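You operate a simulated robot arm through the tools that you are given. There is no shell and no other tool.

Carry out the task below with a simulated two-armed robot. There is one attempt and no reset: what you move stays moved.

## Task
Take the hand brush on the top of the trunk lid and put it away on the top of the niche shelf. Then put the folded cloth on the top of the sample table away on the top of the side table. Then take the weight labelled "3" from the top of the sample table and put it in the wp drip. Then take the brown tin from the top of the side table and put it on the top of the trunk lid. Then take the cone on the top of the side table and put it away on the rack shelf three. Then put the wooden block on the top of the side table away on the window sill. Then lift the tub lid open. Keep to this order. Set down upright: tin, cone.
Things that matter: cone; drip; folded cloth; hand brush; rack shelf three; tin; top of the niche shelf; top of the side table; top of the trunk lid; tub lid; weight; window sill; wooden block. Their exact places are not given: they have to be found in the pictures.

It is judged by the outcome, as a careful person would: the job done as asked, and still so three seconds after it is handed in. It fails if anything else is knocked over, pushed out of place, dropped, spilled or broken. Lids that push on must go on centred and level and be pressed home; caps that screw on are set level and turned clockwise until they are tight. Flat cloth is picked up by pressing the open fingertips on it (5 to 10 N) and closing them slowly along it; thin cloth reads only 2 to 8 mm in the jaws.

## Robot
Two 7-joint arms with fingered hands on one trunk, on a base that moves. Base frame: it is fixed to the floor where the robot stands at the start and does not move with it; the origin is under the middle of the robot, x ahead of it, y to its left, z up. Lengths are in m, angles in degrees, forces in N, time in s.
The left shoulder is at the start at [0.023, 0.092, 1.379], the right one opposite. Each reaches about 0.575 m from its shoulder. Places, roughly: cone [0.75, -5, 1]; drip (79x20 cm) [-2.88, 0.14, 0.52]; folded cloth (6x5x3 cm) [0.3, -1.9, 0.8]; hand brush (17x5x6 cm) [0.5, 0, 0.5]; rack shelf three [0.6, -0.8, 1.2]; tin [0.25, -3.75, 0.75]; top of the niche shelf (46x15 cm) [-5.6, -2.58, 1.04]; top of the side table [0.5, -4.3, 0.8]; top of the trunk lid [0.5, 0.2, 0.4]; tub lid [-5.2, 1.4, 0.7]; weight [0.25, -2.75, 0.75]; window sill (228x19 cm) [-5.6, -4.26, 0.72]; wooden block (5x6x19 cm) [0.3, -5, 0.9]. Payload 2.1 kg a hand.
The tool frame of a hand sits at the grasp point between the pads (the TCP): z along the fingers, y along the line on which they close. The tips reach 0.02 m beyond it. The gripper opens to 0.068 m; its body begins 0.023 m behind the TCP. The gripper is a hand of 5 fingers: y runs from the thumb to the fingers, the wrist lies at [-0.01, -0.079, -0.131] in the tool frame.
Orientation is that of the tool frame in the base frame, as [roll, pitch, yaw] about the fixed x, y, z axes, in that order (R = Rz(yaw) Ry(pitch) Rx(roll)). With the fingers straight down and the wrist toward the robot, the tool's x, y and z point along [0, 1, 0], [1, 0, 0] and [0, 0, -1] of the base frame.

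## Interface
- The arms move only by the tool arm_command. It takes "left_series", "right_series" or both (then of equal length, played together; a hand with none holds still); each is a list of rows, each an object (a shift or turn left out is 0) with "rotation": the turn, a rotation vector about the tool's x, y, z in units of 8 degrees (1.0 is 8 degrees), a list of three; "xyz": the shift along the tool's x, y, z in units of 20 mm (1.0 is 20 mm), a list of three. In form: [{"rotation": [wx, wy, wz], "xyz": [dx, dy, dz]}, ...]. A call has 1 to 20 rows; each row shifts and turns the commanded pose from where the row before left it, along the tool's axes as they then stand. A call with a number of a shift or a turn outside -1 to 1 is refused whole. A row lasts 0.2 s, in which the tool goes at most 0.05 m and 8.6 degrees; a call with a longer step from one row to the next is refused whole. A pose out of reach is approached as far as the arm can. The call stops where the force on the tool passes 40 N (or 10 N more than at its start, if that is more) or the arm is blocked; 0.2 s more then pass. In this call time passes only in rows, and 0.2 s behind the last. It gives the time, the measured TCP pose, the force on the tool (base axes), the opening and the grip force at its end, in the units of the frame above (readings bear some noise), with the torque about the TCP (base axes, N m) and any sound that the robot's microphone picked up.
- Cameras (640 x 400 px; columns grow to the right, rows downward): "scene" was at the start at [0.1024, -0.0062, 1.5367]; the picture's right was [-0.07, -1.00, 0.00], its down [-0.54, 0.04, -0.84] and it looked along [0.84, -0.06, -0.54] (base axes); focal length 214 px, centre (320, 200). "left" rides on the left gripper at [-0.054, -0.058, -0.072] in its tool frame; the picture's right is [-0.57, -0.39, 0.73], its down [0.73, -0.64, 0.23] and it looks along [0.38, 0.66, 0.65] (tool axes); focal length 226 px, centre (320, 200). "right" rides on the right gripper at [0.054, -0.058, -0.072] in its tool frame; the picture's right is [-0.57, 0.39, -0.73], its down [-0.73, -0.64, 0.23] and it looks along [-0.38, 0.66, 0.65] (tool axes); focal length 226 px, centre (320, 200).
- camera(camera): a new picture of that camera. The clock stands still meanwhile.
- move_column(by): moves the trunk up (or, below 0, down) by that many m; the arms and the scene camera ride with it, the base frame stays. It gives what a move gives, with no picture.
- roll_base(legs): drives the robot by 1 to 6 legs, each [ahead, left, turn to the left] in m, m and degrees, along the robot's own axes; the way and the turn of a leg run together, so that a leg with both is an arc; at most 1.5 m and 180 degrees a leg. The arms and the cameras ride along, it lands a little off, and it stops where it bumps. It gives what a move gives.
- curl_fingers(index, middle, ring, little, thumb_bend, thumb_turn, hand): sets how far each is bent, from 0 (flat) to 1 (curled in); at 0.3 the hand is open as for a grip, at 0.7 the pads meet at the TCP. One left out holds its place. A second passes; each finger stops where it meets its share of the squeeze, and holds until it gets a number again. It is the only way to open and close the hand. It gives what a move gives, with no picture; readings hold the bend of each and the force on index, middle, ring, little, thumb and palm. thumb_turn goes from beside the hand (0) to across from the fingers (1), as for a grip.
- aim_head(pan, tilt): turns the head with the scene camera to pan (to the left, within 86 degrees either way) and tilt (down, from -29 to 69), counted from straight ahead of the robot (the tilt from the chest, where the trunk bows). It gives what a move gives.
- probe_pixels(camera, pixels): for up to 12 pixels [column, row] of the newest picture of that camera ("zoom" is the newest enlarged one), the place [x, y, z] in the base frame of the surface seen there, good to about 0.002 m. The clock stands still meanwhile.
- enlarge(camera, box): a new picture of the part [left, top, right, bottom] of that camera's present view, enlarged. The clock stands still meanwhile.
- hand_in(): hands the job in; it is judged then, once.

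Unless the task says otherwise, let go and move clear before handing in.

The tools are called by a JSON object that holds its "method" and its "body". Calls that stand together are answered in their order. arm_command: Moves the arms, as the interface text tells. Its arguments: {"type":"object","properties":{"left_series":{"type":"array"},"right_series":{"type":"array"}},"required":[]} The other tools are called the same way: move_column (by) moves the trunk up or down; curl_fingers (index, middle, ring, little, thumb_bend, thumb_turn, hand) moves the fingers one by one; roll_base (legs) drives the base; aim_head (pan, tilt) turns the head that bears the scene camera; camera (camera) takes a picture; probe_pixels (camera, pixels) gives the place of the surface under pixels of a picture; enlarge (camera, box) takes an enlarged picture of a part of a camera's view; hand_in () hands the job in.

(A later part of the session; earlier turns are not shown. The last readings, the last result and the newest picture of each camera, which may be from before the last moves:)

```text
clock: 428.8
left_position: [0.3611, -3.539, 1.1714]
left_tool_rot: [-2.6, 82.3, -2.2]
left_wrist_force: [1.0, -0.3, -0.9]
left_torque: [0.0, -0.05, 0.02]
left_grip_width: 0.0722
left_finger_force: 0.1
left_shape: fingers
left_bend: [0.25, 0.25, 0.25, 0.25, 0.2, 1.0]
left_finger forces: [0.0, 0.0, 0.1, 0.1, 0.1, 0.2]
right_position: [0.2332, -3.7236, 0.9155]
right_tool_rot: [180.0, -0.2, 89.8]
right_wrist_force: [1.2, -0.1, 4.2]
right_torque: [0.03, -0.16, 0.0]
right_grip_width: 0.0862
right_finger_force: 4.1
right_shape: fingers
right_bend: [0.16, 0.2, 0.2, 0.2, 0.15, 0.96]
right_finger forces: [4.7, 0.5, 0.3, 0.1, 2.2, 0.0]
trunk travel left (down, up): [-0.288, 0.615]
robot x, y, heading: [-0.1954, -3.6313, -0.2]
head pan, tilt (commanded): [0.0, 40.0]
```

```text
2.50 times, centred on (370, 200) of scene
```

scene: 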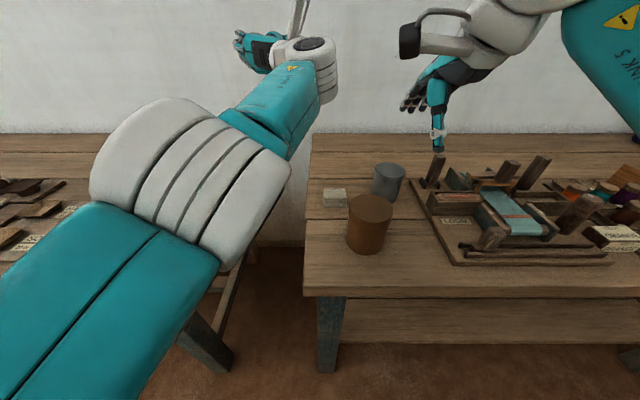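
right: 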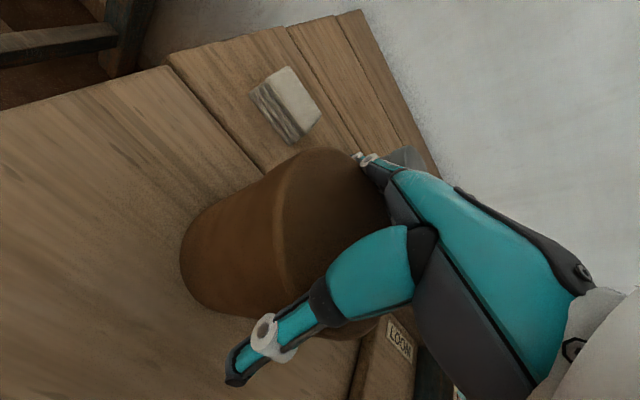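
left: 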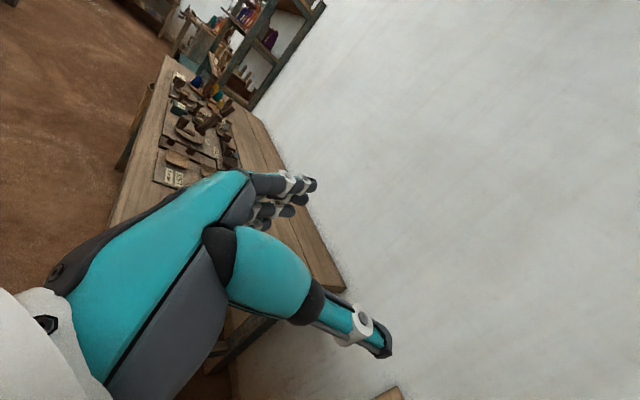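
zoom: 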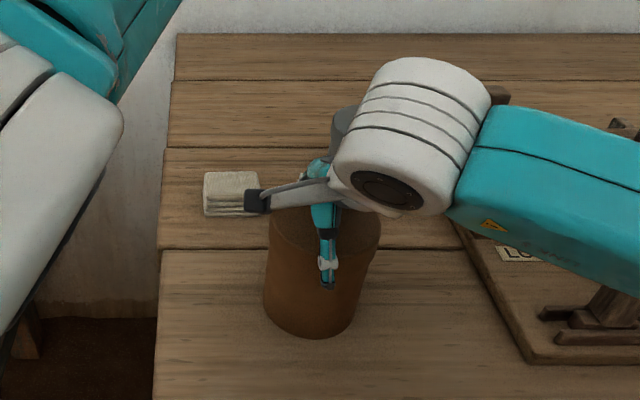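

Index (4.7 N) and thumb (2.2 N) touch the rim and the tin shifted a few mm. I'll follow it slightly and close further.

{"method": "arm_command", "body": {"right_series": [{"xyz": [-0.2, 0, 0]}]}}

{"method": "curl_fingers", "body": {"hand": "right", "index": 0.24, "middle": 0.3, "ring": 0.3, "little": 0.3, "thumb_bend": 0.3}}

{"method": "enlarge", "body": {"camera": "right", "box": [160, 120, 460, 400]}}

{"method": "enlarge", "body": {"camera": "scene", "box": [290, 120, 450, 280]}}

```text
clock: 429.2
left_position: [0.3603, -3.538, 1.171]
left_tool_rot: [-1.6, 82.1, -1.1]
left_wrist_force: [0.3, -0.8, 0.3]
left_torque: [-0.02, 0.01, 0.02]
left_grip_width: 0.0722
left_finger_force: 0.1
left_shape: fingers
left_bend: [0.25, 0.25, 0.25, 0.25, 0.2, 1.0]
left_finger forces: [0.0, 0.0, 0.0, 0.1, 0.0, 0.0]
right_position: [0.233, -3.7256, 0.9154]
right_tool_rot: [180.0, -0.3, 89.9]
right_wrist_force: [-0.7, 0.5, 5.0]
right_torque: [-0.03, -0.12, 0.04]
right_grip_width: 0.0861
right_finger_force: 3.9
right_shape: fingers
right_bend: [0.16, 0.2, 0.2, 0.2, 0.15, 0.95]
right_finger forces: [4.4, 0.1, 0.0, 0.0, 3.1, 0.0]
trunk travel left (down, up): [-0.288, 0.615]
robot x, y, heading: [-0.1985, -3.6282, 0.0]
head pan, tilt (commanded): [0.0, 40.0]
```

```text
clock: 430.2
left_position: [0.3622, -3.5385, 1.1708]
left_tool_rot: [-2.1, 82.3, -1.7]
left_wrist_force: [-0.5, 0.6, -0.3]
left_torque: [0.03, -0.01, -0.01]
left_grip_width: 0.0722
left_finger_force: 0.0
left_shape: fingers
left_bend: [0.25, 0.25, 0.25, 0.25, 0.2, 1.0]
left_finger forces: [0.0, 0.1, 0.0, 0.0, 0.1, 0.0]
right_position: [0.2345, -3.7258, 0.9159]
right_tool_rot: [-180.0, -0.3, 89.9]
right_wrist_force: [4.5, -1.2, 9.8]
right_torque: [0.01, -0.27, 0.07]
right_grip_width: 0.085
right_finger_force: 10.7
right_shape: fingers
right_bend: [0.18, 0.27, 0.27, 0.29, 0.17, 0.95]
right_finger forces: [7.3, 3.4, 3.3, 1.2, 7.5, 0.0]
trunk travel left (down, up): [-0.288, 0.615]
robot x, y, heading: [-0.1947, -3.6252, -0.1]
head pan, tilt (commanded): [0.0, 40.0]
```

```text
1.43 times, centred on (310, 260) of right
```

zoom: 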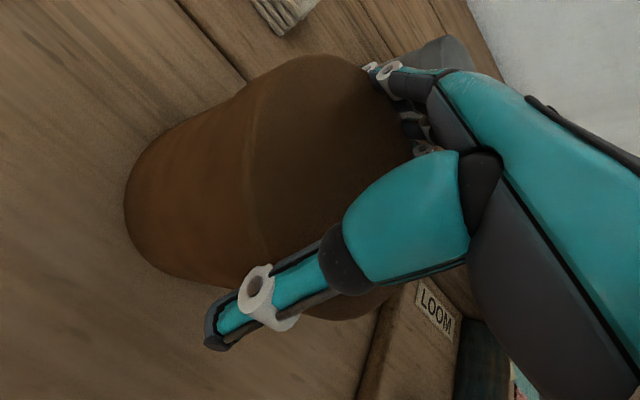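

```text
2.50 times, centred on (370, 200) of scene
```

zoom: 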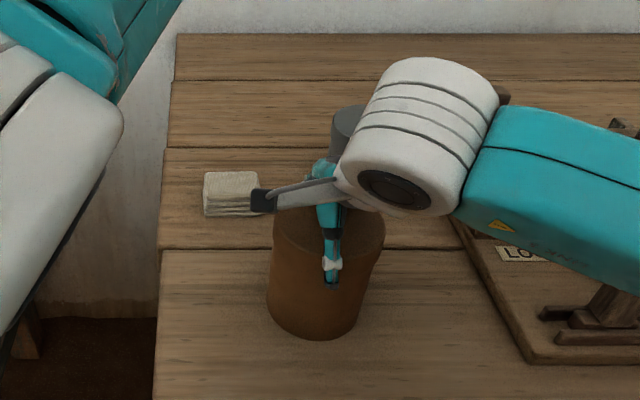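

All fingers touch but the hand is pushed up (9.8 N), i.e. contact is on the lid's edge. I'll probe the thumb and finger links to see how they sit relative to the rim.

{"method": "probe_pixels", "body": {"camera": "zoom", "pixels": [[330, 262], [335, 285], [330, 235], [328, 205]]}}

{"method": "probe_pixels", "body": {"camera": "right", "pixels": [[312, 355], [345, 310], [400, 305], [340, 335], [420, 165], [440, 180], [420, 205], [425, 222], [330, 200], [270, 260]]}}

```text
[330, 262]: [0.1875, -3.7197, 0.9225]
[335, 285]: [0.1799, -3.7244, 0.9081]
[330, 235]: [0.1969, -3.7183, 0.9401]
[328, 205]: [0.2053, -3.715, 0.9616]
```

```text
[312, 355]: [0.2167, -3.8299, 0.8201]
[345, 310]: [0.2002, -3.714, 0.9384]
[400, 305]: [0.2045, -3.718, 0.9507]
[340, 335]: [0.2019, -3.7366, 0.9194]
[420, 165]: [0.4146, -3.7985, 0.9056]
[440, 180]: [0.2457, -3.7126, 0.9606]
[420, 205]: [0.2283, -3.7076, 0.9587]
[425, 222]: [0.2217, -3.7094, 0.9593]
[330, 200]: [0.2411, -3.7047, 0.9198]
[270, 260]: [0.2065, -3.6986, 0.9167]
```

The thumb slopes against the lid's edge. I'll open fully (all 0), lift a little, and re-measure the tin and opening to try a deeper grip below the lid rim.

{"method": "curl_fingers", "body": {"hand": "right", "index": 0.0, "middle": 0.0, "ring": 0.0, "little": 0.0, "thumb_bend": 0.0}}

{"method": "arm_command", "body": {"right_series": [{"xyz": [0, 0, -0.5]}, {"xyz": [0, 0, -1]}, {"xyz": [0, 0, -1]}, {"xyz": [0, 0, -0.5]}]}}

{"method": "camera", "body": {"camera": "right"}}

{"method": "enlarge", "body": {"camera": "scene", "box": [290, 120, 450, 280]}}

```text
clock: 431.2
left_position: [0.362, -3.5385, 1.1699]
left_tool_rot: [-1.8, 82.3, -1.3]
left_wrist_force: [0.6, 0.9, -0.3]
left_torque: [0.01, 0.0, 0.0]
left_grip_width: 0.072
left_finger_force: 0.0
left_shape: fingers
left_bend: [0.25, 0.25, 0.25, 0.25, 0.2, 1.0]
left_finger forces: [0.0, 0.0, 0.0, 0.1, 0.0, 0.0]
right_position: [0.2339, -3.7247, 0.9147]
right_tool_rot: [-179.9, -0.2, 89.9]
right_wrist_force: [0.0, 0.4, 0.9]
right_torque: [-0.02, 0.02, -0.02]
right_grip_width: 0.101
right_finger_force: 0.7
right_shape: fingers
right_bend: [0.0, 0.0, 0.0, 0.0, 0.0, 0.95]
right_finger forces: [0.0, 0.0, 0.1, 0.1, 0.3, 0.1]
trunk travel left (down, up): [-0.288, 0.615]
robot x, y, heading: [-0.1984, -3.6264, 0.3]
head pan, tilt (commanded): [0.0, 40.0]
```

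```text
clock: 432.2
left_position: [0.3626, -3.5387, 1.1707]
left_tool_rot: [-1.9, 82.3, -1.5]
left_wrist_force: [-0.5, -0.8, -0.2]
left_torque: [0.01, -0.01, 0.02]
left_grip_width: 0.0721
left_finger_force: 0.0
left_shape: fingers
left_bend: [0.25, 0.25, 0.25, 0.25, 0.2, 1.0]
left_finger forces: [0.1, 0.0, 0.1, 0.1, 0.0, 0.0]
right_position: [0.2341, -3.7259, 0.9757]
right_tool_rot: [-180.0, -0.3, 89.8]
right_wrist_force: [0.2, -0.3, -0.4]
right_torque: [0.02, 0.02, 0.03]
right_grip_width: 0.1007
right_finger_force: 0.1
right_shape: fingers
right_bend: [0.0, 0.0, 0.0, 0.0, 0.0, 0.96]
right_finger forces: [0.0, 0.0, 0.1, 0.0, 0.0, 0.0]
trunk travel left (down, up): [-0.288, 0.615]
robot x, y, heading: [-0.1994, -3.6254, -0.1]
head pan, tilt (commanded): [0.0, 40.0]
```

```text
taken
```

right: 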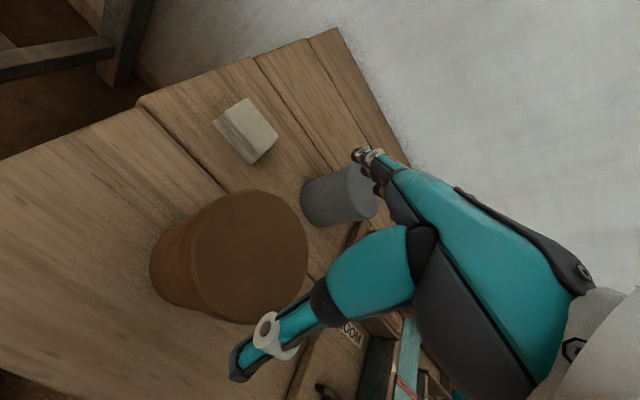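

```text
2.50 times, centred on (370, 200) of scene
```

zoom: 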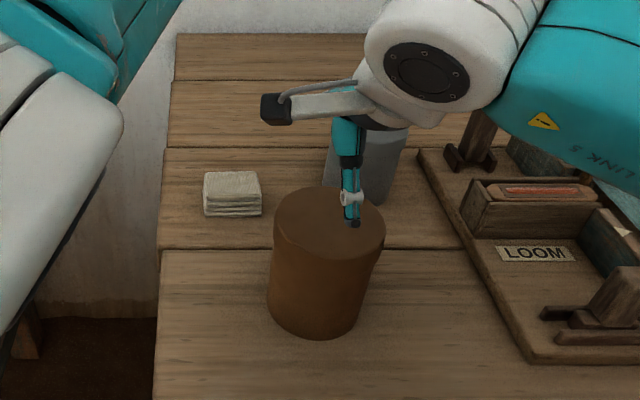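

Opening is 0.101 m now. I'll probe the tin's rim and the hand's tips again.

{"method": "probe_pixels", "body": {"camera": "zoom", "pixels": [[277, 222], [382, 228], [329, 256], [320, 192], [329, 270], [329, 285], [276, 290], [365, 300], [352, 222], [350, 200]]}}

{"method": "probe_pixels", "body": {"camera": "right", "pixels": [[240, 370], [270, 335], [358, 155], [375, 172], [220, 215], [305, 240], [255, 195], [235, 320], [195, 240], [170, 240]]}}

```text
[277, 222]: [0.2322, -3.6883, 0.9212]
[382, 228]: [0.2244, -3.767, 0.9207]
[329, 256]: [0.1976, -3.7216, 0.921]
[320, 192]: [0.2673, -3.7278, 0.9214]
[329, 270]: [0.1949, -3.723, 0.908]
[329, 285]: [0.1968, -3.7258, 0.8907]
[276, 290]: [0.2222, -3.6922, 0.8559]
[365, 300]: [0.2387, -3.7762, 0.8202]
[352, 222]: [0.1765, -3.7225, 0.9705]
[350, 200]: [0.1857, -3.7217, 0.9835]
```

```text
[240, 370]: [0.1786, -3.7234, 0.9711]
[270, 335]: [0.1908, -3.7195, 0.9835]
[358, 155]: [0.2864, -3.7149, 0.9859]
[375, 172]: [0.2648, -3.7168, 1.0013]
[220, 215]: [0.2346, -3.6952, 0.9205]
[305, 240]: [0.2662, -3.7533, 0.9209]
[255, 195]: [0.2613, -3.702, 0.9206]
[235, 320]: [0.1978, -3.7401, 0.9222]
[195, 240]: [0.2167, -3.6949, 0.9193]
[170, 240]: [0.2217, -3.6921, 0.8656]
```

The tin (rim centre (0.2345,-3.728)) is at the limit of the hand's spread. I'll test a firm rim grip at z≈0.911 and lift just 1 cm to see if it holds.

{"method": "arm_command", "body": {"right_series": [{"xyz": [-0.2, 0.0, 1.0]}, {"xyz": [0, 0, 1.0]}, {"xyz": [0, 0, 0.6]}, {"xyz": [0, 0, 0.4]}, {"xyz": [0, 0, 0.2]}]}}

{"method": "curl_fingers", "body": {"hand": "right", "index": 0.3, "middle": 0.32, "ring": 0.32, "little": 0.34, "thumb_bend": 0.3}}

{"method": "enlarge", "body": {"camera": "right", "box": [160, 120, 460, 400]}}

```text
clock: 433.4
left_position: [0.3612, -3.5379, 1.1715]
left_tool_rot: [-2.0, 82.2, -1.6]
left_wrist_force: [0.7, -0.3, -0.4]
left_torque: [0.02, 0.0, -0.02]
left_grip_width: 0.0721
left_finger_force: 0.0
left_shape: fingers
left_bend: [0.25, 0.25, 0.25, 0.25, 0.2, 1.0]
left_finger forces: [0.0, 0.0, 0.0, 0.1, 0.1, 0.0]
right_position: [0.2332, -3.7295, 0.9118]
right_tool_rot: [179.9, -0.4, 89.9]
right_wrist_force: [-2.0, 0.4, 7.1]
right_torque: [-0.02, 0.24, -0.02]
right_grip_width: 0.1018
right_finger_force: 2.4
right_shape: fingers
right_bend: [0.0, 0.0, 0.0, 0.0, 0.0, 0.95]
right_finger forces: [0.0, 0.0, 0.0, 0.0, 5.5, 0.0]
trunk travel left (down, up): [-0.288, 0.615]
robot x, y, heading: [-0.1968, -3.6264, 0.3]
head pan, tilt (commanded): [0.0, 40.0]
```

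```text
clock: 434.4
left_position: [0.3609, -3.5383, 1.1709]
left_tool_rot: [-2.3, 82.2, -1.8]
left_wrist_force: [-0.2, 0.8, -0.8]
left_torque: [0.0, -0.02, 0.01]
left_grip_width: 0.0721
left_finger_force: 0.1
left_shape: fingers
left_bend: [0.25, 0.25, 0.25, 0.25, 0.2, 1.0]
left_finger forces: [0.0, 0.0, 0.0, 0.1, 0.1, 0.0]
right_position: [0.2336, -3.7287, 0.9117]
right_tool_rot: [179.8, -0.3, 89.8]
right_wrist_force: [7.2, 0.5, 25.0]
right_torque: [0.02, -0.31, 0.17]
right_grip_width: 0.0897
right_finger_force: 22.6
right_shape: fingers
right_bend: [0.15, 0.27, 0.28, 0.33, 0.08, 0.94]
right_finger forces: [15.9, 4.7, 5.4, 2.1, 17.3, 0.0]
trunk travel left (down, up): [-0.288, 0.615]
robot x, y, heading: [-0.1971, -3.6254, -0.0]
head pan, tilt (commanded): [0.0, 40.0]
```

```text
1.43 times, centred on (310, 260) of right
```

zoom: 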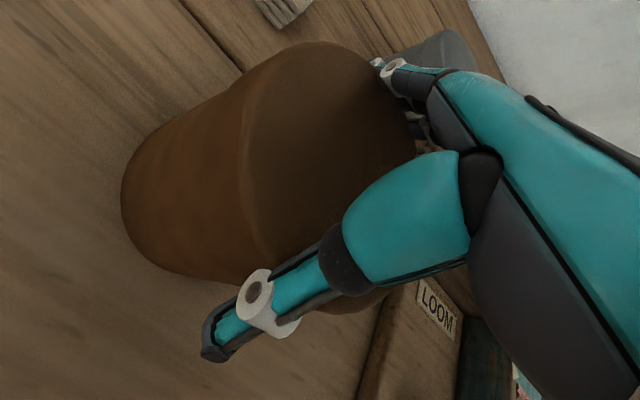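

The hand is pushed up strongly (25 N) so the grip is marginal; I'll test with a very small lift (8 mm).

{"method": "arm_command", "body": {"right_series": [{"xyz": [0, 0, -0.1]}, {"xyz": [0, 0, -0.1]}, {"xyz": [0, 0, -0.1]}, {"xyz": [0, 0, -0.1]}]}}

{"method": "enlarge", "body": {"camera": "right", "box": [160, 120, 460, 400]}}

{"method": "enlarge", "body": {"camera": "scene", "box": [290, 120, 450, 280]}}

```text
clock: 435.4
left_position: [0.3621, -3.5382, 1.1711]
left_tool_rot: [-2.2, 82.3, -1.8]
left_wrist_force: [0.0, 0.1, -0.4]
left_torque: [0.0, 0.05, 0.03]
left_grip_width: 0.0722
left_finger_force: 0.0
left_shape: fingers
left_bend: [0.25, 0.25, 0.25, 0.25, 0.2, 1.0]
left_finger forces: [0.0, 0.0, 0.0, 0.0, 0.1, 0.1]
right_position: [0.2345, -3.7295, 0.9186]
right_tool_rot: [-179.9, -0.2, 89.9]
right_wrist_force: [0.0, -0.3, 0.1]
right_torque: [-0.03, -0.01, 0.02]
right_grip_width: 0.0868
right_finger_force: 15.5
right_shape: fingers
right_bend: [0.18, 0.27, 0.28, 0.34, 0.08, 0.93]
right_finger forces: [9.5, 3.4, 2.9, 0.5, 14.3, 0.0]
trunk travel left (down, up): [-0.288, 0.615]
robot x, y, heading: [-0.1998, -3.6267, -0.1]
head pan, tilt (commanded): [0.0, 40.0]
```

```text
1.43 times, centred on (310, 260) of right
```

zoom: 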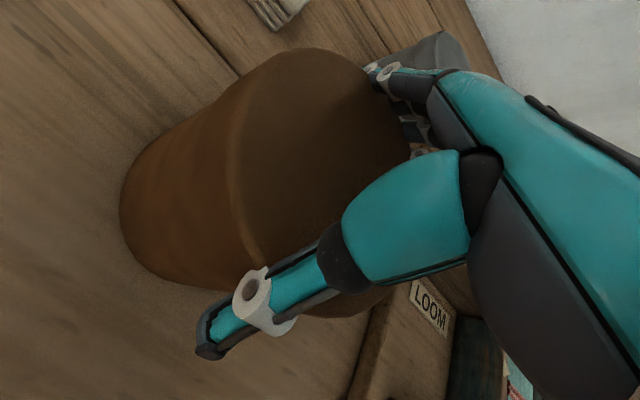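

```text
2.50 times, centred on (370, 200) of scene
```

zoom: 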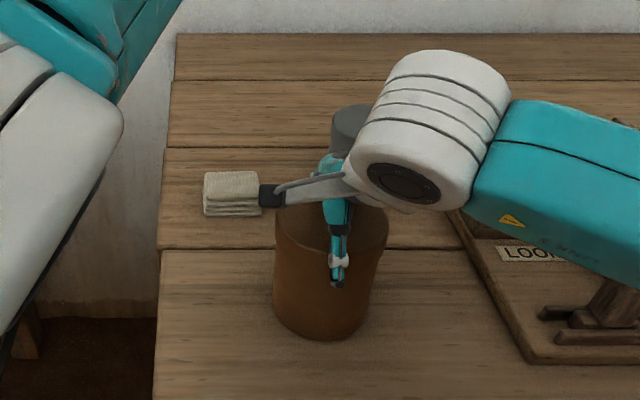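

The grip persists (14 N thumb) with zero net vertical force. Lift another 8 mm and watch for load.

{"method": "arm_command", "body": {"right_series": [{"xyz": [0, 0, -0.1]}, {"xyz": [0, 0, -0.1]}]}}

{"method": "arm_command", "body": {"right_series": [{"xyz": [0, 0, -0.1]}, {"xyz": [0, 0, -0.1]}]}}

{"method": "enlarge", "body": {"camera": "scene", "box": [290, 120, 450, 280]}}

```text
clock: 436.0
left_position: [0.3624, -3.5391, 1.1728]
left_tool_rot: [-2.6, 82.3, -2.2]
left_wrist_force: [0.4, -0.3, 0.1]
left_torque: [-0.01, -0.01, 0.01]
left_grip_width: 0.0721
left_finger_force: 0.1
left_shape: fingers
left_bend: [0.25, 0.25, 0.25, 0.25, 0.2, 1.0]
left_finger forces: [0.0, 0.0, 0.0, 0.0, 0.0, 0.1]
right_position: [0.2345, -3.7296, 0.9236]
right_tool_rot: [179.9, -0.2, 89.9]
right_wrist_force: [-0.1, -0.5, -0.7]
right_torque: [-0.01, 0.02, -0.01]
right_grip_width: 0.0868
right_finger_force: 15.0
right_shape: fingers
right_bend: [0.18, 0.27, 0.28, 0.34, 0.08, 0.93]
right_finger forces: [9.5, 3.4, 2.9, 0.5, 14.5, 0.0]
trunk travel left (down, up): [-0.288, 0.615]
robot x, y, heading: [-0.1954, -3.6264, 0.1]
head pan, tilt (commanded): [0.0, 40.0]
```

```text
clock: 436.6
left_position: [0.3613, -3.5387, 1.1717]
left_tool_rot: [-2.5, 82.3, -2.1]
left_wrist_force: [0.1, -0.1, 0.3]
left_torque: [0.02, -0.02, 0.01]
left_grip_width: 0.072
left_finger_force: 0.1
left_shape: fingers
left_bend: [0.25, 0.25, 0.25, 0.25, 0.2, 1.0]
left_finger forces: [0.1, 0.0, 0.1, 0.0, 0.0, 0.1]
right_position: [0.2338, -3.7309, 0.9269]
right_tool_rot: [180.0, -0.3, 89.9]
right_wrist_force: [0.0, 0.3, -0.5]
right_torque: [0.01, -0.03, -0.01]
right_grip_width: 0.0869
right_finger_force: 14.9
right_shape: fingers
right_bend: [0.18, 0.27, 0.28, 0.34, 0.08, 0.93]
right_finger forces: [9.5, 3.4, 2.9, 0.6, 14.3, 0.0]
trunk travel left (down, up): [-0.288, 0.615]
robot x, y, heading: [-0.1964, -3.6241, 0.2]
head pan, tilt (commanded): [0.0, 40.0]
```

```text
2.50 times, centred on (370, 200) of scene
```

zoom: 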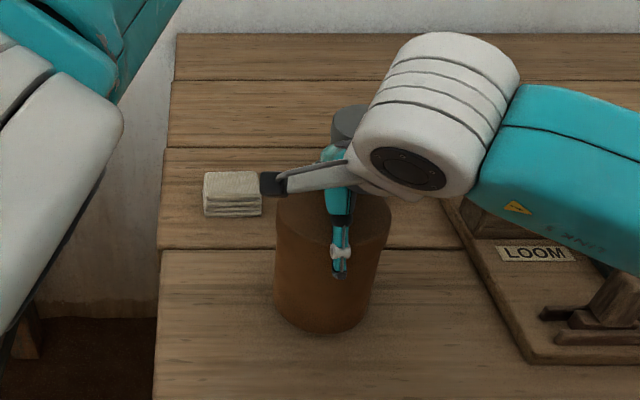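

The tin rises with the hand, with steady finger forces and a light load (~0.6 N). I'll lift another 3 cm and verify.

{"method": "arm_command", "body": {"right_series": [{"xyz": [0, 0, -0.25]}, {"xyz": [0, 0, -0.3]}, {"xyz": [0, 0, -0.4]}, {"xyz": [0, 0, -0.5]}]}}

{"method": "camera", "body": {"camera": "scene"}}

{"method": "enlarge", "body": {"camera": "right", "box": [100, 80, 460, 400]}}

```text
clock: 437.6
left_position: [0.3619, -3.5387, 1.1704]
left_tool_rot: [-2.0, 82.4, -1.6]
left_wrist_force: [-0.3, -0.3, -0.1]
left_torque: [-0.01, -0.01, -0.02]
left_grip_width: 0.0722
left_finger_force: 0.0
left_shape: fingers
left_bend: [0.25, 0.25, 0.25, 0.25, 0.2, 1.0]
left_finger forces: [0.0, 0.1, 0.0, 0.0, 0.1, 0.0]
right_position: [0.2336, -3.7308, 0.9565]
right_tool_rot: [-180.0, -0.3, 89.9]
right_wrist_force: [-0.7, 0.2, -1.8]
right_torque: [0.01, 0.02, 0.0]
right_grip_width: 0.0866
right_finger_force: 15.1
right_shape: fingers
right_bend: [0.18, 0.27, 0.28, 0.34, 0.08, 0.93]
right_finger forces: [9.4, 3.4, 2.9, 0.6, 14.1, 0.0]
trunk travel left (down, up): [-0.288, 0.615]
robot x, y, heading: [-0.1959, -3.627, -0.0]
head pan, tilt (commanded): [0.0, 40.0]
```

```text
taken
```

scene: 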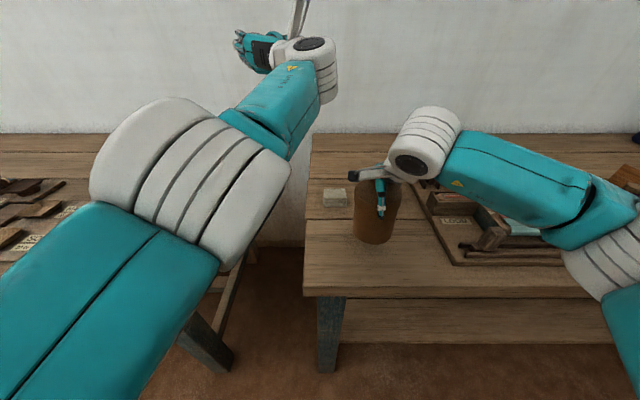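

```text
1.25 times, centred on (280, 240) of right
```

zoom: 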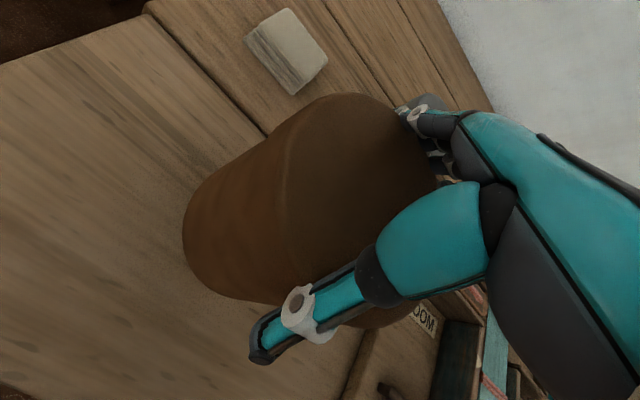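

The whole tin is off the table and held. I'll back away from the table, then fold the left arm into a compact pose.

{"method": "roll_base", "body": {"legs": [[-0.35, 0, 0]]}}

{"method": "arm_command", "body": {"left_series": [{"rotation": [0.577, 0.577, 0.577]}, {"rotation": [0.577, 0.577, 0.577]}, {"rotation": [0.577, 0.577, 0.577]}, {"rotation": [0.577, 0.577, 0.577]}, {"rotation": [0.577, 0.577, 0.577]}, {"rotation": [0.577, 0.577, 0.577]}, {"rotation": [0.577, 0.577, 0.577]}, {"rotation": [0.577, 0.577, 0.577]}, {"rotation": [0.577, 0.577, 0.577]}, {"rotation": [0.577, 0.577, 0.577]}, {"rotation": [0.577, 0.577, 0.577]}, {"rotation": [0.577, 0.577, 0.577]}, {"rotation": [0.577, 0.577, 0.577]}, {"rotation": [0.577, 0.577, 0.577]}]}}

{"method": "camera", "body": {"camera": "scene"}}

{"method": "camera", "body": {"camera": "right"}}

```text
clock: 439.9
left_position: [0.0132, -3.5384, 1.1713]
left_tool_rot: [-2.8, 82.2, -2.1]
left_wrist_force: [-0.6, 0.0, 0.4]
left_torque: [-0.02, 0.01, 0.01]
left_grip_width: 0.0722
left_finger_force: 0.2
left_shape: fingers
left_bend: [0.25, 0.25, 0.25, 0.25, 0.2, 1.0]
left_finger forces: [0.0, 0.1, 0.0, 0.1, 0.0, 0.0]
right_position: [-0.1142, -3.7296, 0.9563]
right_tool_rot: [180.0, -0.2, 90.1]
right_wrist_force: [-0.8, 0.0, -1.5]
right_torque: [-0.01, -0.02, 0.01]
right_grip_width: 0.0869
right_finger_force: 14.7
right_shape: fingers
right_bend: [0.18, 0.27, 0.28, 0.34, 0.08, 0.93]
right_finger forces: [9.2, 3.4, 2.8, 0.5, 14.0, 0.0]
trunk travel left (down, up): [-0.288, 0.615]
robot x, y, heading: [-0.5471, -3.6246, 0.2]
head pan, tilt (commanded): [0.0, 40.0]
```

```text
clock: 442.9
left_position: [-0.022, -3.5325, 1.1471]
left_tool_rot: [165.7, 8.4, 95.9]
left_wrist_force: [-0.2, 0.4, 0.5]
left_torque: [0.01, -0.03, -0.01]
left_grip_width: 0.0723
left_finger_force: 0.0
left_shape: fingers
left_bend: [0.25, 0.25, 0.25, 0.25, 0.2, 1.0]
left_finger forces: [0.0, 0.0, 0.1, 0.0, 0.1, 0.0]
left hand out of reach, approached as far as the arm can: row 1, 2, 3, 4, 8, 9, 10, 11, 12, 13, 14
right_position: [-0.1147, -3.7287, 0.9564]
right_tool_rot: [180.0, -0.3, 90.1]
right_wrist_force: [-0.2, -0.3, -1.7]
right_torque: [-0.02, -0.01, -0.01]
right_grip_width: 0.0866
right_finger_force: 15.0
right_shape: fingers
right_bend: [0.18, 0.27, 0.28, 0.34, 0.08, 0.93]
right_finger forces: [9.2, 3.4, 2.6, 0.5, 13.9, 0.1]
trunk travel left (down, up): [-0.288, 0.615]
robot x, y, heading: [-0.5493, -3.6277, 0.3]
head pan, tilt (commanded): [0.0, 40.0]
```

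```text
taken
```

scene: 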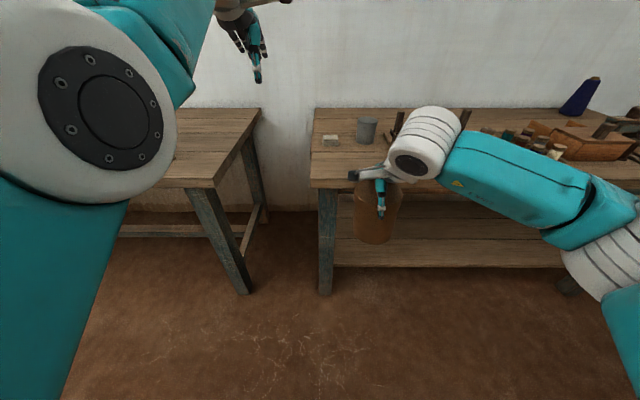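

```text
taken
```

right: 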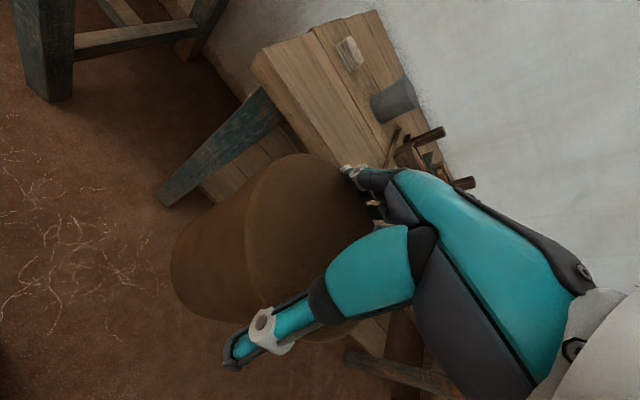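

Tin held steady. Drive north to the trunk: turn left, then go up the aisle.

{"method": "roll_base", "body": {"legs": [[0, 0, 89.7], [1.3, -0.1, 0], [1.3, -0.15, 0], [1.1, 0, 0]]}}

{"method": "camera", "body": {"camera": "right"}}

{"method": "camera", "body": {"camera": "scene"}}

```text
clock: 464.6
left_position: [-0.3845, 0.5829, 1.1482]
left_tool_rot: [165.8, 8.5, -174.2]
left_wrist_force: [-0.6, -0.5, -0.8]
left_torque: [0.02, -0.03, -0.02]
left_grip_width: 0.0721
left_finger_force: 0.1
left_shape: fingers
left_bend: [0.25, 0.25, 0.25, 0.25, 0.2, 1.0]
left_finger forces: [0.0, 0.0, 0.1, 0.0, 0.0, 0.0]
right_position: [-0.1862, 0.4899, 0.9573]
right_tool_rot: [180.0, -0.4, 179.9]
right_wrist_force: [-0.6, 0.5, -2.0]
right_torque: [-0.01, 0.02, 0.01]
right_grip_width: 0.0855
right_finger_force: 13.5
right_shape: fingers
right_bend: [0.19, 0.27, 0.29, 0.34, 0.08, 0.93]
right_finger forces: [8.6, 3.1, 2.5, 0.3, 12.6, 0.0]
trunk travel left (down, up): [-0.288, 0.615]
robot x, y, heading: [-0.2903, 0.0621, 89.9]
head pan, tilt (commanded): [0.0, 40.0]
```

```text
taken
```

right: 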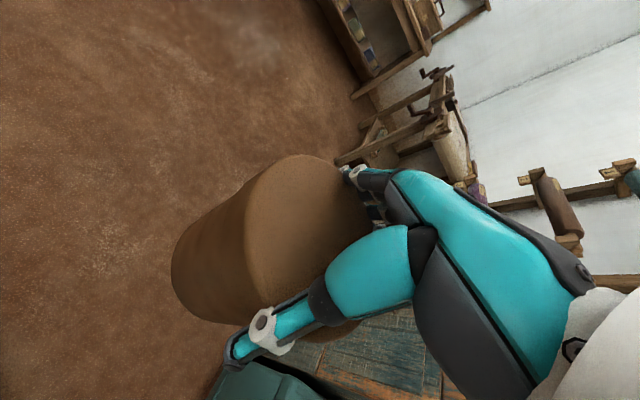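

```text
taken
```

scene: 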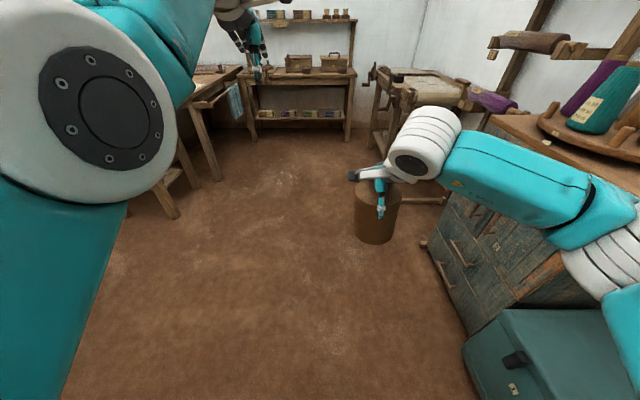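

Turn right to face the trunk and approach.

{"method": "roll_base", "body": {"legs": [[0, 0, -90], [0.15, 0.16, 0]]}}

{"method": "move_column", "body": {"by": -0.27}}

{"method": "camera", "body": {"camera": "scene"}}

{"method": "camera", "body": {"camera": "right"}}

```text
clock: 470.1
left_position: [0.3837, 0.3115, 1.1479]
left_tool_rot: [165.8, 8.5, 95.9]
left_wrist_force: [0.2, 0.4, -0.4]
left_torque: [0.0, 0.04, 0.02]
left_grip_width: 0.0722
left_finger_force: 0.1
left_shape: fingers
left_bend: [0.25, 0.25, 0.25, 0.25, 0.2, 1.0]
left_finger forces: [0.0, 0.0, 0.0, 0.1, 0.0, 0.0]
right_position: [0.2925, 0.1146, 0.9569]
right_tool_rot: [180.0, -0.4, 89.8]
right_wrist_force: [-0.1, -0.1, -1.1]
right_torque: [0.01, 0.05, -0.01]
right_grip_width: 0.0854
right_finger_force: 12.5
right_shape: fingers
right_bend: [0.19, 0.27, 0.29, 0.34, 0.08, 0.93]
right_finger forces: [8.2, 2.9, 2.2, 0.2, 11.9, 0.1]
trunk travel left (down, up): [-0.288, 0.615]
robot x, y, heading: [-0.1368, 0.2173, 0.1]
head pan, tilt (commanded): [0.0, 40.0]
```

```text
clock: 472.8
left_position: [0.4368, 0.3119, 0.7797]
left_tool_rot: [177.2, 7.1, 97.3]
left_wrist_force: [-0.6, 0.6, 0.0]
left_torque: [-0.02, 0.01, -0.02]
left_grip_width: 0.0722
left_finger_force: 0.0
left_shape: fingers
left_bend: [0.25, 0.25, 0.25, 0.25, 0.2, 1.0]
left_finger forces: [0.1, 0.1, 0.0, 0.0, 0.1, 0.1]
right_position: [0.2909, 0.1149, 0.6871]
right_tool_rot: [-180.0, -0.3, 89.8]
right_wrist_force: [0.1, 0.2, -1.9]
right_torque: [-0.03, 0.01, 0.0]
right_grip_width: 0.0852
right_finger_force: 12.6
right_shape: fingers
right_bend: [0.2, 0.27, 0.29, 0.34, 0.09, 0.93]
right_finger forces: [7.9, 2.9, 2.2, 0.2, 11.6, 0.1]
trunk travel left (down, up): [-0.018, 0.885]
robot x, y, heading: [-0.1412, 0.2219, -0.2]
head pan, tilt (commanded): [0.0, 40.0]
```

```text
taken
```

scene: 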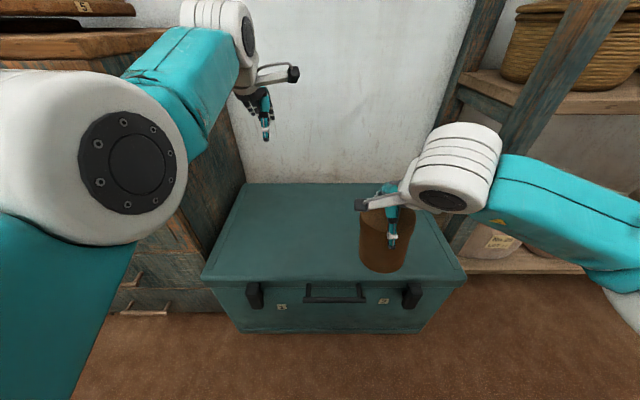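

```text
taken
```

right: 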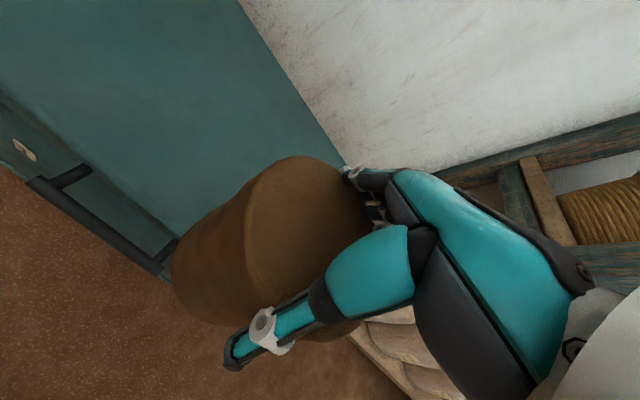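

The tin is above lid height. Drive forward 0.13 m so that it's over the trunk lid.

{"method": "roll_base", "body": {"legs": [[0.13, 0, 0.2]]}}

{"method": "arm_command", "body": {"right_series": [{"xyz": [0.2, 0.5, 0.5]}, {"xyz": [0.2, 0.5, 0.5]}, {"xyz": [0.2, 0.5, 0.5]}, {"xyz": [0.2, 0.5, 0.5]}, {"xyz": [0.2, 0.5, 0.5]}, {"xyz": [0, 0.3, 0.6]}, {"xyz": [0, 0.2, 0.6]}, {"xyz": [0, 0, 0.6]}]}}

{"method": "camera", "body": {"camera": "scene"}}

{"method": "camera", "body": {"camera": "right"}}

```text
clock: 474.1
left_position: [0.5676, 0.3135, 0.7794]
left_tool_rot: [177.2, 7.2, 97.4]
left_wrist_force: [0.5, 0.0, 0.5]
left_torque: [0.03, -0.02, -0.01]
left_grip_width: 0.0721
left_finger_force: 0.1
left_shape: fingers
left_bend: [0.25, 0.25, 0.25, 0.25, 0.2, 1.0]
left_finger forces: [0.0, 0.1, 0.0, 0.1, 0.0, 0.0]
right_position: [0.4219, 0.1157, 0.6878]
right_tool_rot: [180.0, -0.3, 89.9]
right_wrist_force: [0.1, -0.3, -1.7]
right_torque: [0.0, 0.01, 0.04]
right_grip_width: 0.085
right_finger_force: 12.0
right_shape: fingers
right_bend: [0.2, 0.27, 0.29, 0.34, 0.09, 0.93]
right_finger forces: [7.8, 2.9, 2.2, 0.2, 11.5, 0.0]
trunk travel left (down, up): [-0.018, 0.885]
robot x, y, heading: [-0.0068, 0.2207, 0.3]
head pan, tilt (commanded): [0.0, 40.0]
```

```text
clock: 475.9
left_position: [0.5686, 0.3138, 0.7785]
left_tool_rot: [177.1, 7.0, 97.6]
left_wrist_force: [-0.4, -0.5, -0.3]
left_torque: [-0.01, -0.02, -0.02]
left_grip_width: 0.0722
left_finger_force: 0.1
left_shape: fingers
left_bend: [0.25, 0.25, 0.25, 0.25, 0.2, 1.0]
left_finger forces: [0.1, 0.0, 0.0, 0.1, 0.0, 0.0]
right_position: [0.4819, 0.1372, 0.6013]
right_tool_rot: [-180.0, -0.2, 89.9]
right_wrist_force: [1.4, -0.7, -1.0]
right_torque: [-0.03, -0.02, 0.01]
right_grip_width: 0.0843
right_finger_force: 11.8
right_shape: fingers
right_bend: [0.2, 0.27, 0.29, 0.34, 0.09, 0.93]
right_finger forces: [7.3, 2.7, 2.1, 0.1, 10.9, 0.0]
trunk travel left (down, up): [-0.018, 0.885]
robot x, y, heading: [-0.006, 0.2178, 0.1]
head pan, tilt (commanded): [0.0, 40.0]
```

```text
taken
```

scene: 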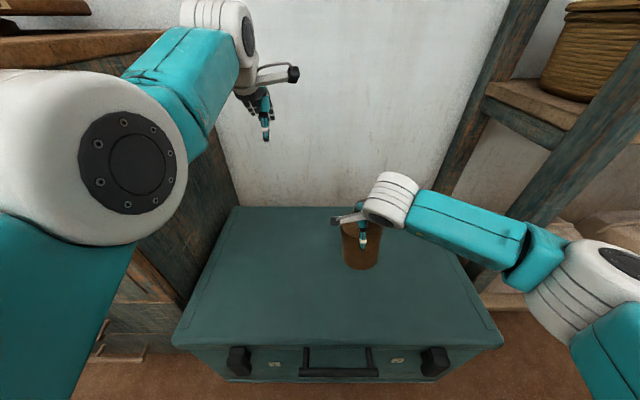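

```text
taken
```

right: 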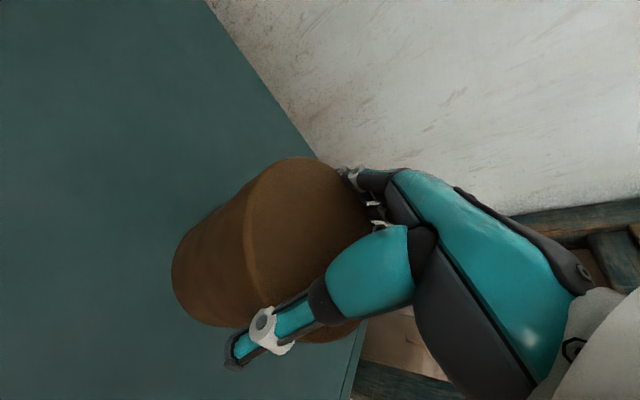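

I'll probe the tin's lower edge to know the remaining gap.

{"method": "enlarge", "body": {"camera": "scene", "box": [310, 190, 420, 300]}}

{"method": "probe_pixels", "body": {"camera": "scene", "pixels": [[358, 264], [360, 267], [360, 275], [348, 225], [346, 245], [375, 260], [350, 262]]}}

```text
3.64 times, centred on (365, 245) of scene
```

zoom: 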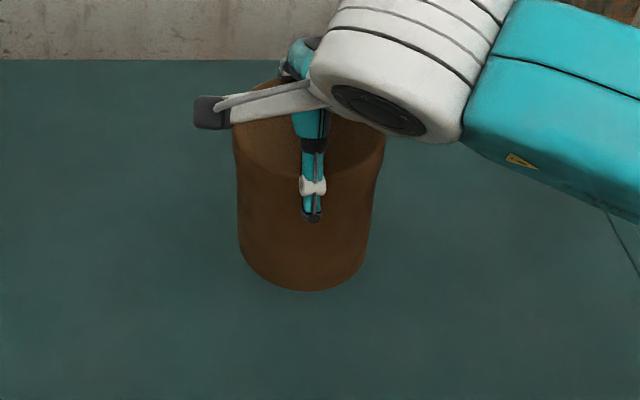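

```text
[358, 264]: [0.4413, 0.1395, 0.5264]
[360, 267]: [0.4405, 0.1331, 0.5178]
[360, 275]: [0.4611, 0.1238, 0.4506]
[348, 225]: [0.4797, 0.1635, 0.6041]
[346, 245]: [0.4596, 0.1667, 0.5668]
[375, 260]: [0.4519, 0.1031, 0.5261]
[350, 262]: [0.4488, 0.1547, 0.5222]
```

The bottom is at z≈0.511, i.e. 6 cm above the lid. Lower 5.4 cm, then creep down.

{"method": "arm_command", "body": {"right_series": [{"xyz": [0, 0, 0.6]}, {"xyz": [0, 0, 0.6]}, {"xyz": [0, 0, 0.6]}, {"xyz": [0, 0, 0.5]}, {"xyz": [0, 0, 0.35]}]}}

{"method": "arm_command", "body": {"right_series": [{"xyz": [0, 0, 0.12]}, {"xyz": [0, 0, 0.12]}]}}

{"method": "enlarge", "body": {"camera": "scene", "box": [310, 190, 420, 300]}}

```text
clock: 477.1
left_position: [0.5674, 0.3134, 0.7789]
left_tool_rot: [177.0, 7.1, 97.5]
left_wrist_force: [-0.1, 0.0, -0.9]
left_torque: [0.04, 0.0, 0.02]
left_grip_width: 0.0723
left_finger_force: 0.0
left_shape: fingers
left_bend: [0.25, 0.25, 0.25, 0.25, 0.2, 1.0]
left_finger forces: [0.0, 0.0, 0.1, 0.0, 0.0, 0.0]
right_position: [0.482, 0.1368, 0.5484]
right_tool_rot: [179.9, -0.3, 90.0]
right_wrist_force: [-1.1, -1.9, 7.3]
right_torque: [0.02, -0.08, -0.05]
right_grip_width: 0.0845
right_finger_force: 14.8
right_shape: fingers
right_bend: [0.2, 0.27, 0.29, 0.34, 0.09, 0.94]
right_finger forces: [9.0, 3.0, 2.5, 0.5, 13.7, 0.0]
trunk travel left (down, up): [-0.018, 0.885]
robot x, y, heading: [-0.0096, 0.219, 0.4]
head pan, tilt (commanded): [0.0, 40.0]
```

```text
clock: 477.7
left_position: [0.5681, 0.3127, 0.781]
left_tool_rot: [177.0, 7.1, 97.5]
left_wrist_force: [-1.7, -0.5, 0.0]
left_torque: [0.0, 0.02, 0.0]
left_grip_width: 0.0723
left_finger_force: 0.0
left_shape: fingers
left_bend: [0.25, 0.25, 0.25, 0.25, 0.2, 1.0]
left_finger forces: [0.0, 0.0, 0.0, 0.1, 0.1, 0.0]
right_position: [0.482, 0.1367, 0.5449]
right_tool_rot: [179.8, -0.3, 90.0]
right_wrist_force: [-5.1, -6.3, 27.7]
right_torque: [-0.02, -0.29, -0.06]
right_grip_width: 0.0863
right_finger_force: 18.8
right_shape: fingers
right_bend: [0.19, 0.27, 0.29, 0.33, 0.05, 0.95]
right_finger forces: [10.9, 2.9, 3.1, 1.9, 18.9, 0.0]
trunk travel left (down, up): [-0.018, 0.885]
robot x, y, heading: [-0.0116, 0.2172, 0.1]
head pan, tilt (commanded): [0.0, 40.0]
```

```text
3.64 times, centred on (365, 245) of scene
```

zoom: 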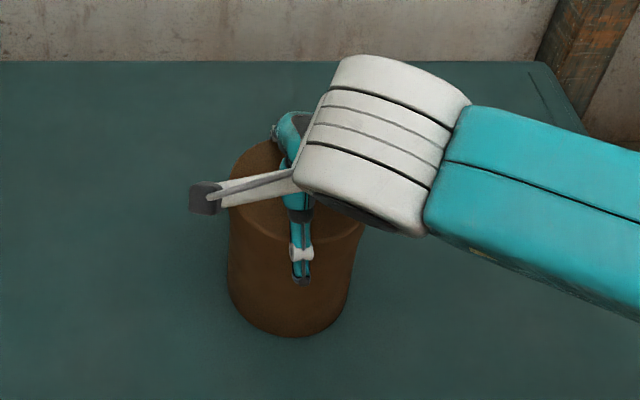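

The tin is standing on the lid (27 N contact). Ease up 2 mm, then open the hand.

{"method": "arm_command", "body": {"right_series": [{"xyz": [0, 0, -0.12]}]}}

{"method": "curl_fingers", "body": {"hand": "right", "index": 0.05, "middle": 0.05, "ring": 0.05, "little": 0.05, "thumb_bend": 0.0}}

{"method": "enlarge", "body": {"camera": "scene", "box": [310, 190, 420, 300]}}

```text
clock: 478.1
left_position: [0.5677, 0.3125, 0.7802]
left_tool_rot: [177.0, 7.2, 97.5]
left_wrist_force: [0.5, 0.3, -0.1]
left_torque: [-0.01, -0.02, -0.05]
left_grip_width: 0.0723
left_finger_force: 0.1
left_shape: fingers
left_bend: [0.25, 0.25, 0.25, 0.25, 0.2, 1.0]
left_finger forces: [0.1, 0.1, 0.0, 0.0, 0.1, 0.0]
right_position: [0.4826, 0.1362, 0.5467]
right_tool_rot: [180.0, -0.3, 89.9]
right_wrist_force: [-1.6, -4.5, 16.9]
right_torque: [-0.01, -0.27, -0.08]
right_grip_width: 0.0859
right_finger_force: 15.7
right_shape: fingers
right_bend: [0.19, 0.27, 0.29, 0.33, 0.07, 0.95]
right_finger forces: [9.8, 3.1, 2.8, 1.2, 14.1, 0.0]
trunk travel left (down, up): [-0.018, 0.885]
robot x, y, heading: [-0.0082, 0.2161, 0.1]
head pan, tilt (commanded): [0.0, 40.0]
```

```text
clock: 479.1
left_position: [0.5691, 0.3134, 0.7778]
left_tool_rot: [177.1, 7.1, 97.6]
left_wrist_force: [0.4, -0.1, 0.4]
left_torque: [0.0, 0.01, -0.02]
left_grip_width: 0.0721
left_finger_force: 0.1
left_shape: fingers
left_bend: [0.25, 0.25, 0.25, 0.25, 0.2, 1.0]
left_finger forces: [0.0, 0.0, 0.1, 0.1, 0.0, 0.0]
right_position: [0.4825, 0.1371, 0.5452]
right_tool_rot: [-180.0, -0.2, 89.9]
right_wrist_force: [-0.9, 0.6, -0.6]
right_torque: [-0.03, -0.02, 0.01]
right_grip_width: 0.0973
right_finger_force: 0.2
right_shape: fingers
right_bend: [0.05, 0.05, 0.05, 0.05, 0.0, 0.96]
right_finger forces: [0.1, 0.0, 0.0, 0.0, 0.2, 0.1]
trunk travel left (down, up): [-0.018, 0.885]
robot x, y, heading: [-0.0119, 0.2209, 0.1]
head pan, tilt (commanded): [0.0, 40.0]
```

```text
3.64 times, centred on (365, 245) of scene
```

zoom: 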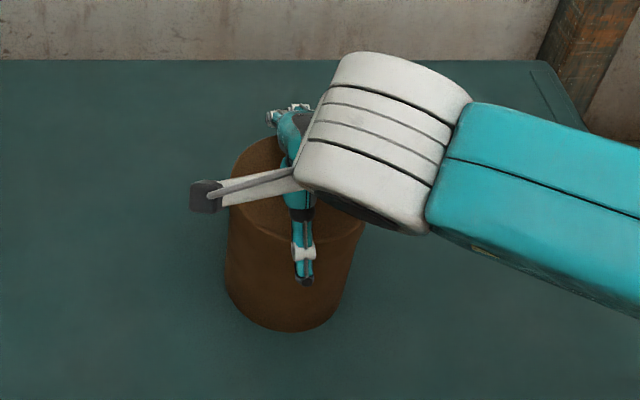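

Released. Raise the hand straight up and check the tin.

{"method": "arm_command", "body": {"right_series": [{"xyz": [0, 0, -0.3]}, {"xyz": [0, 0, -0.5]}, {"xyz": [0, 0, -0.8]}, {"xyz": [0, 0, -1]}, {"xyz": [0, 0, -1]}, {"xyz": [0, 0, -1]}, {"xyz": [0, 0, -1]}]}}

{"method": "camera", "body": {"camera": "scene"}}

{"method": "enlarge", "body": {"camera": "scene", "box": [310, 190, 420, 300]}}

```text
clock: 480.7
left_position: [0.5689, 0.3123, 0.7791]
left_tool_rot: [177.2, 7.1, 97.5]
left_wrist_force: [0.1, 0.3, 1.2]
left_torque: [0.0, 0.01, -0.03]
left_grip_width: 0.0721
left_finger_force: 0.1
left_shape: fingers
left_bend: [0.25, 0.25, 0.25, 0.25, 0.2, 1.0]
left_finger forces: [0.0, 0.0, 0.0, 0.0, 0.0, 0.0]
right_position: [0.4831, 0.1363, 0.6573]
right_tool_rot: [-179.9, -0.3, 90.0]
right_wrist_force: [0.1, -0.8, -0.3]
right_torque: [0.03, 0.01, 0.03]
right_grip_width: 0.0973
right_finger_force: 0.1
right_shape: fingers
right_bend: [0.05, 0.05, 0.05, 0.05, 0.0, 0.96]
right_finger forces: [0.0, 0.0, 0.0, 0.0, 0.0, 0.0]
trunk travel left (down, up): [-0.018, 0.885]
robot x, y, heading: [-0.0098, 0.2195, 0.1]
head pan, tilt (commanded): [0.0, 40.0]
```

```text
taken
```

scene: 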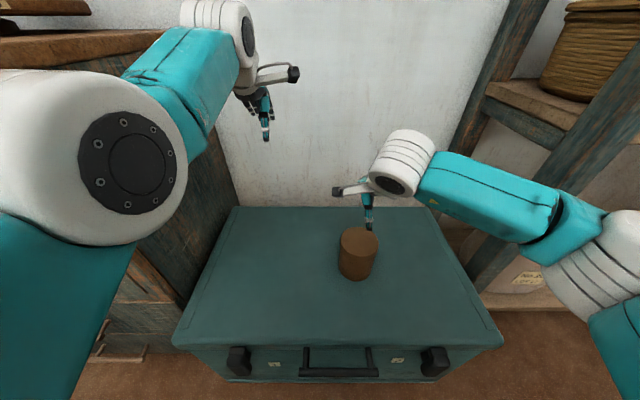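

```text
3.64 times, centred on (365, 245) of scene
```

zoom: 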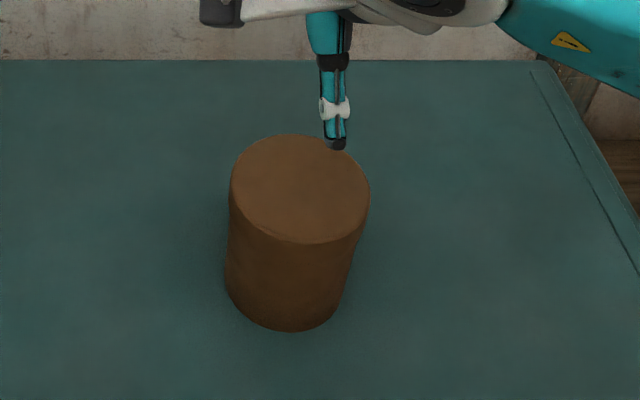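

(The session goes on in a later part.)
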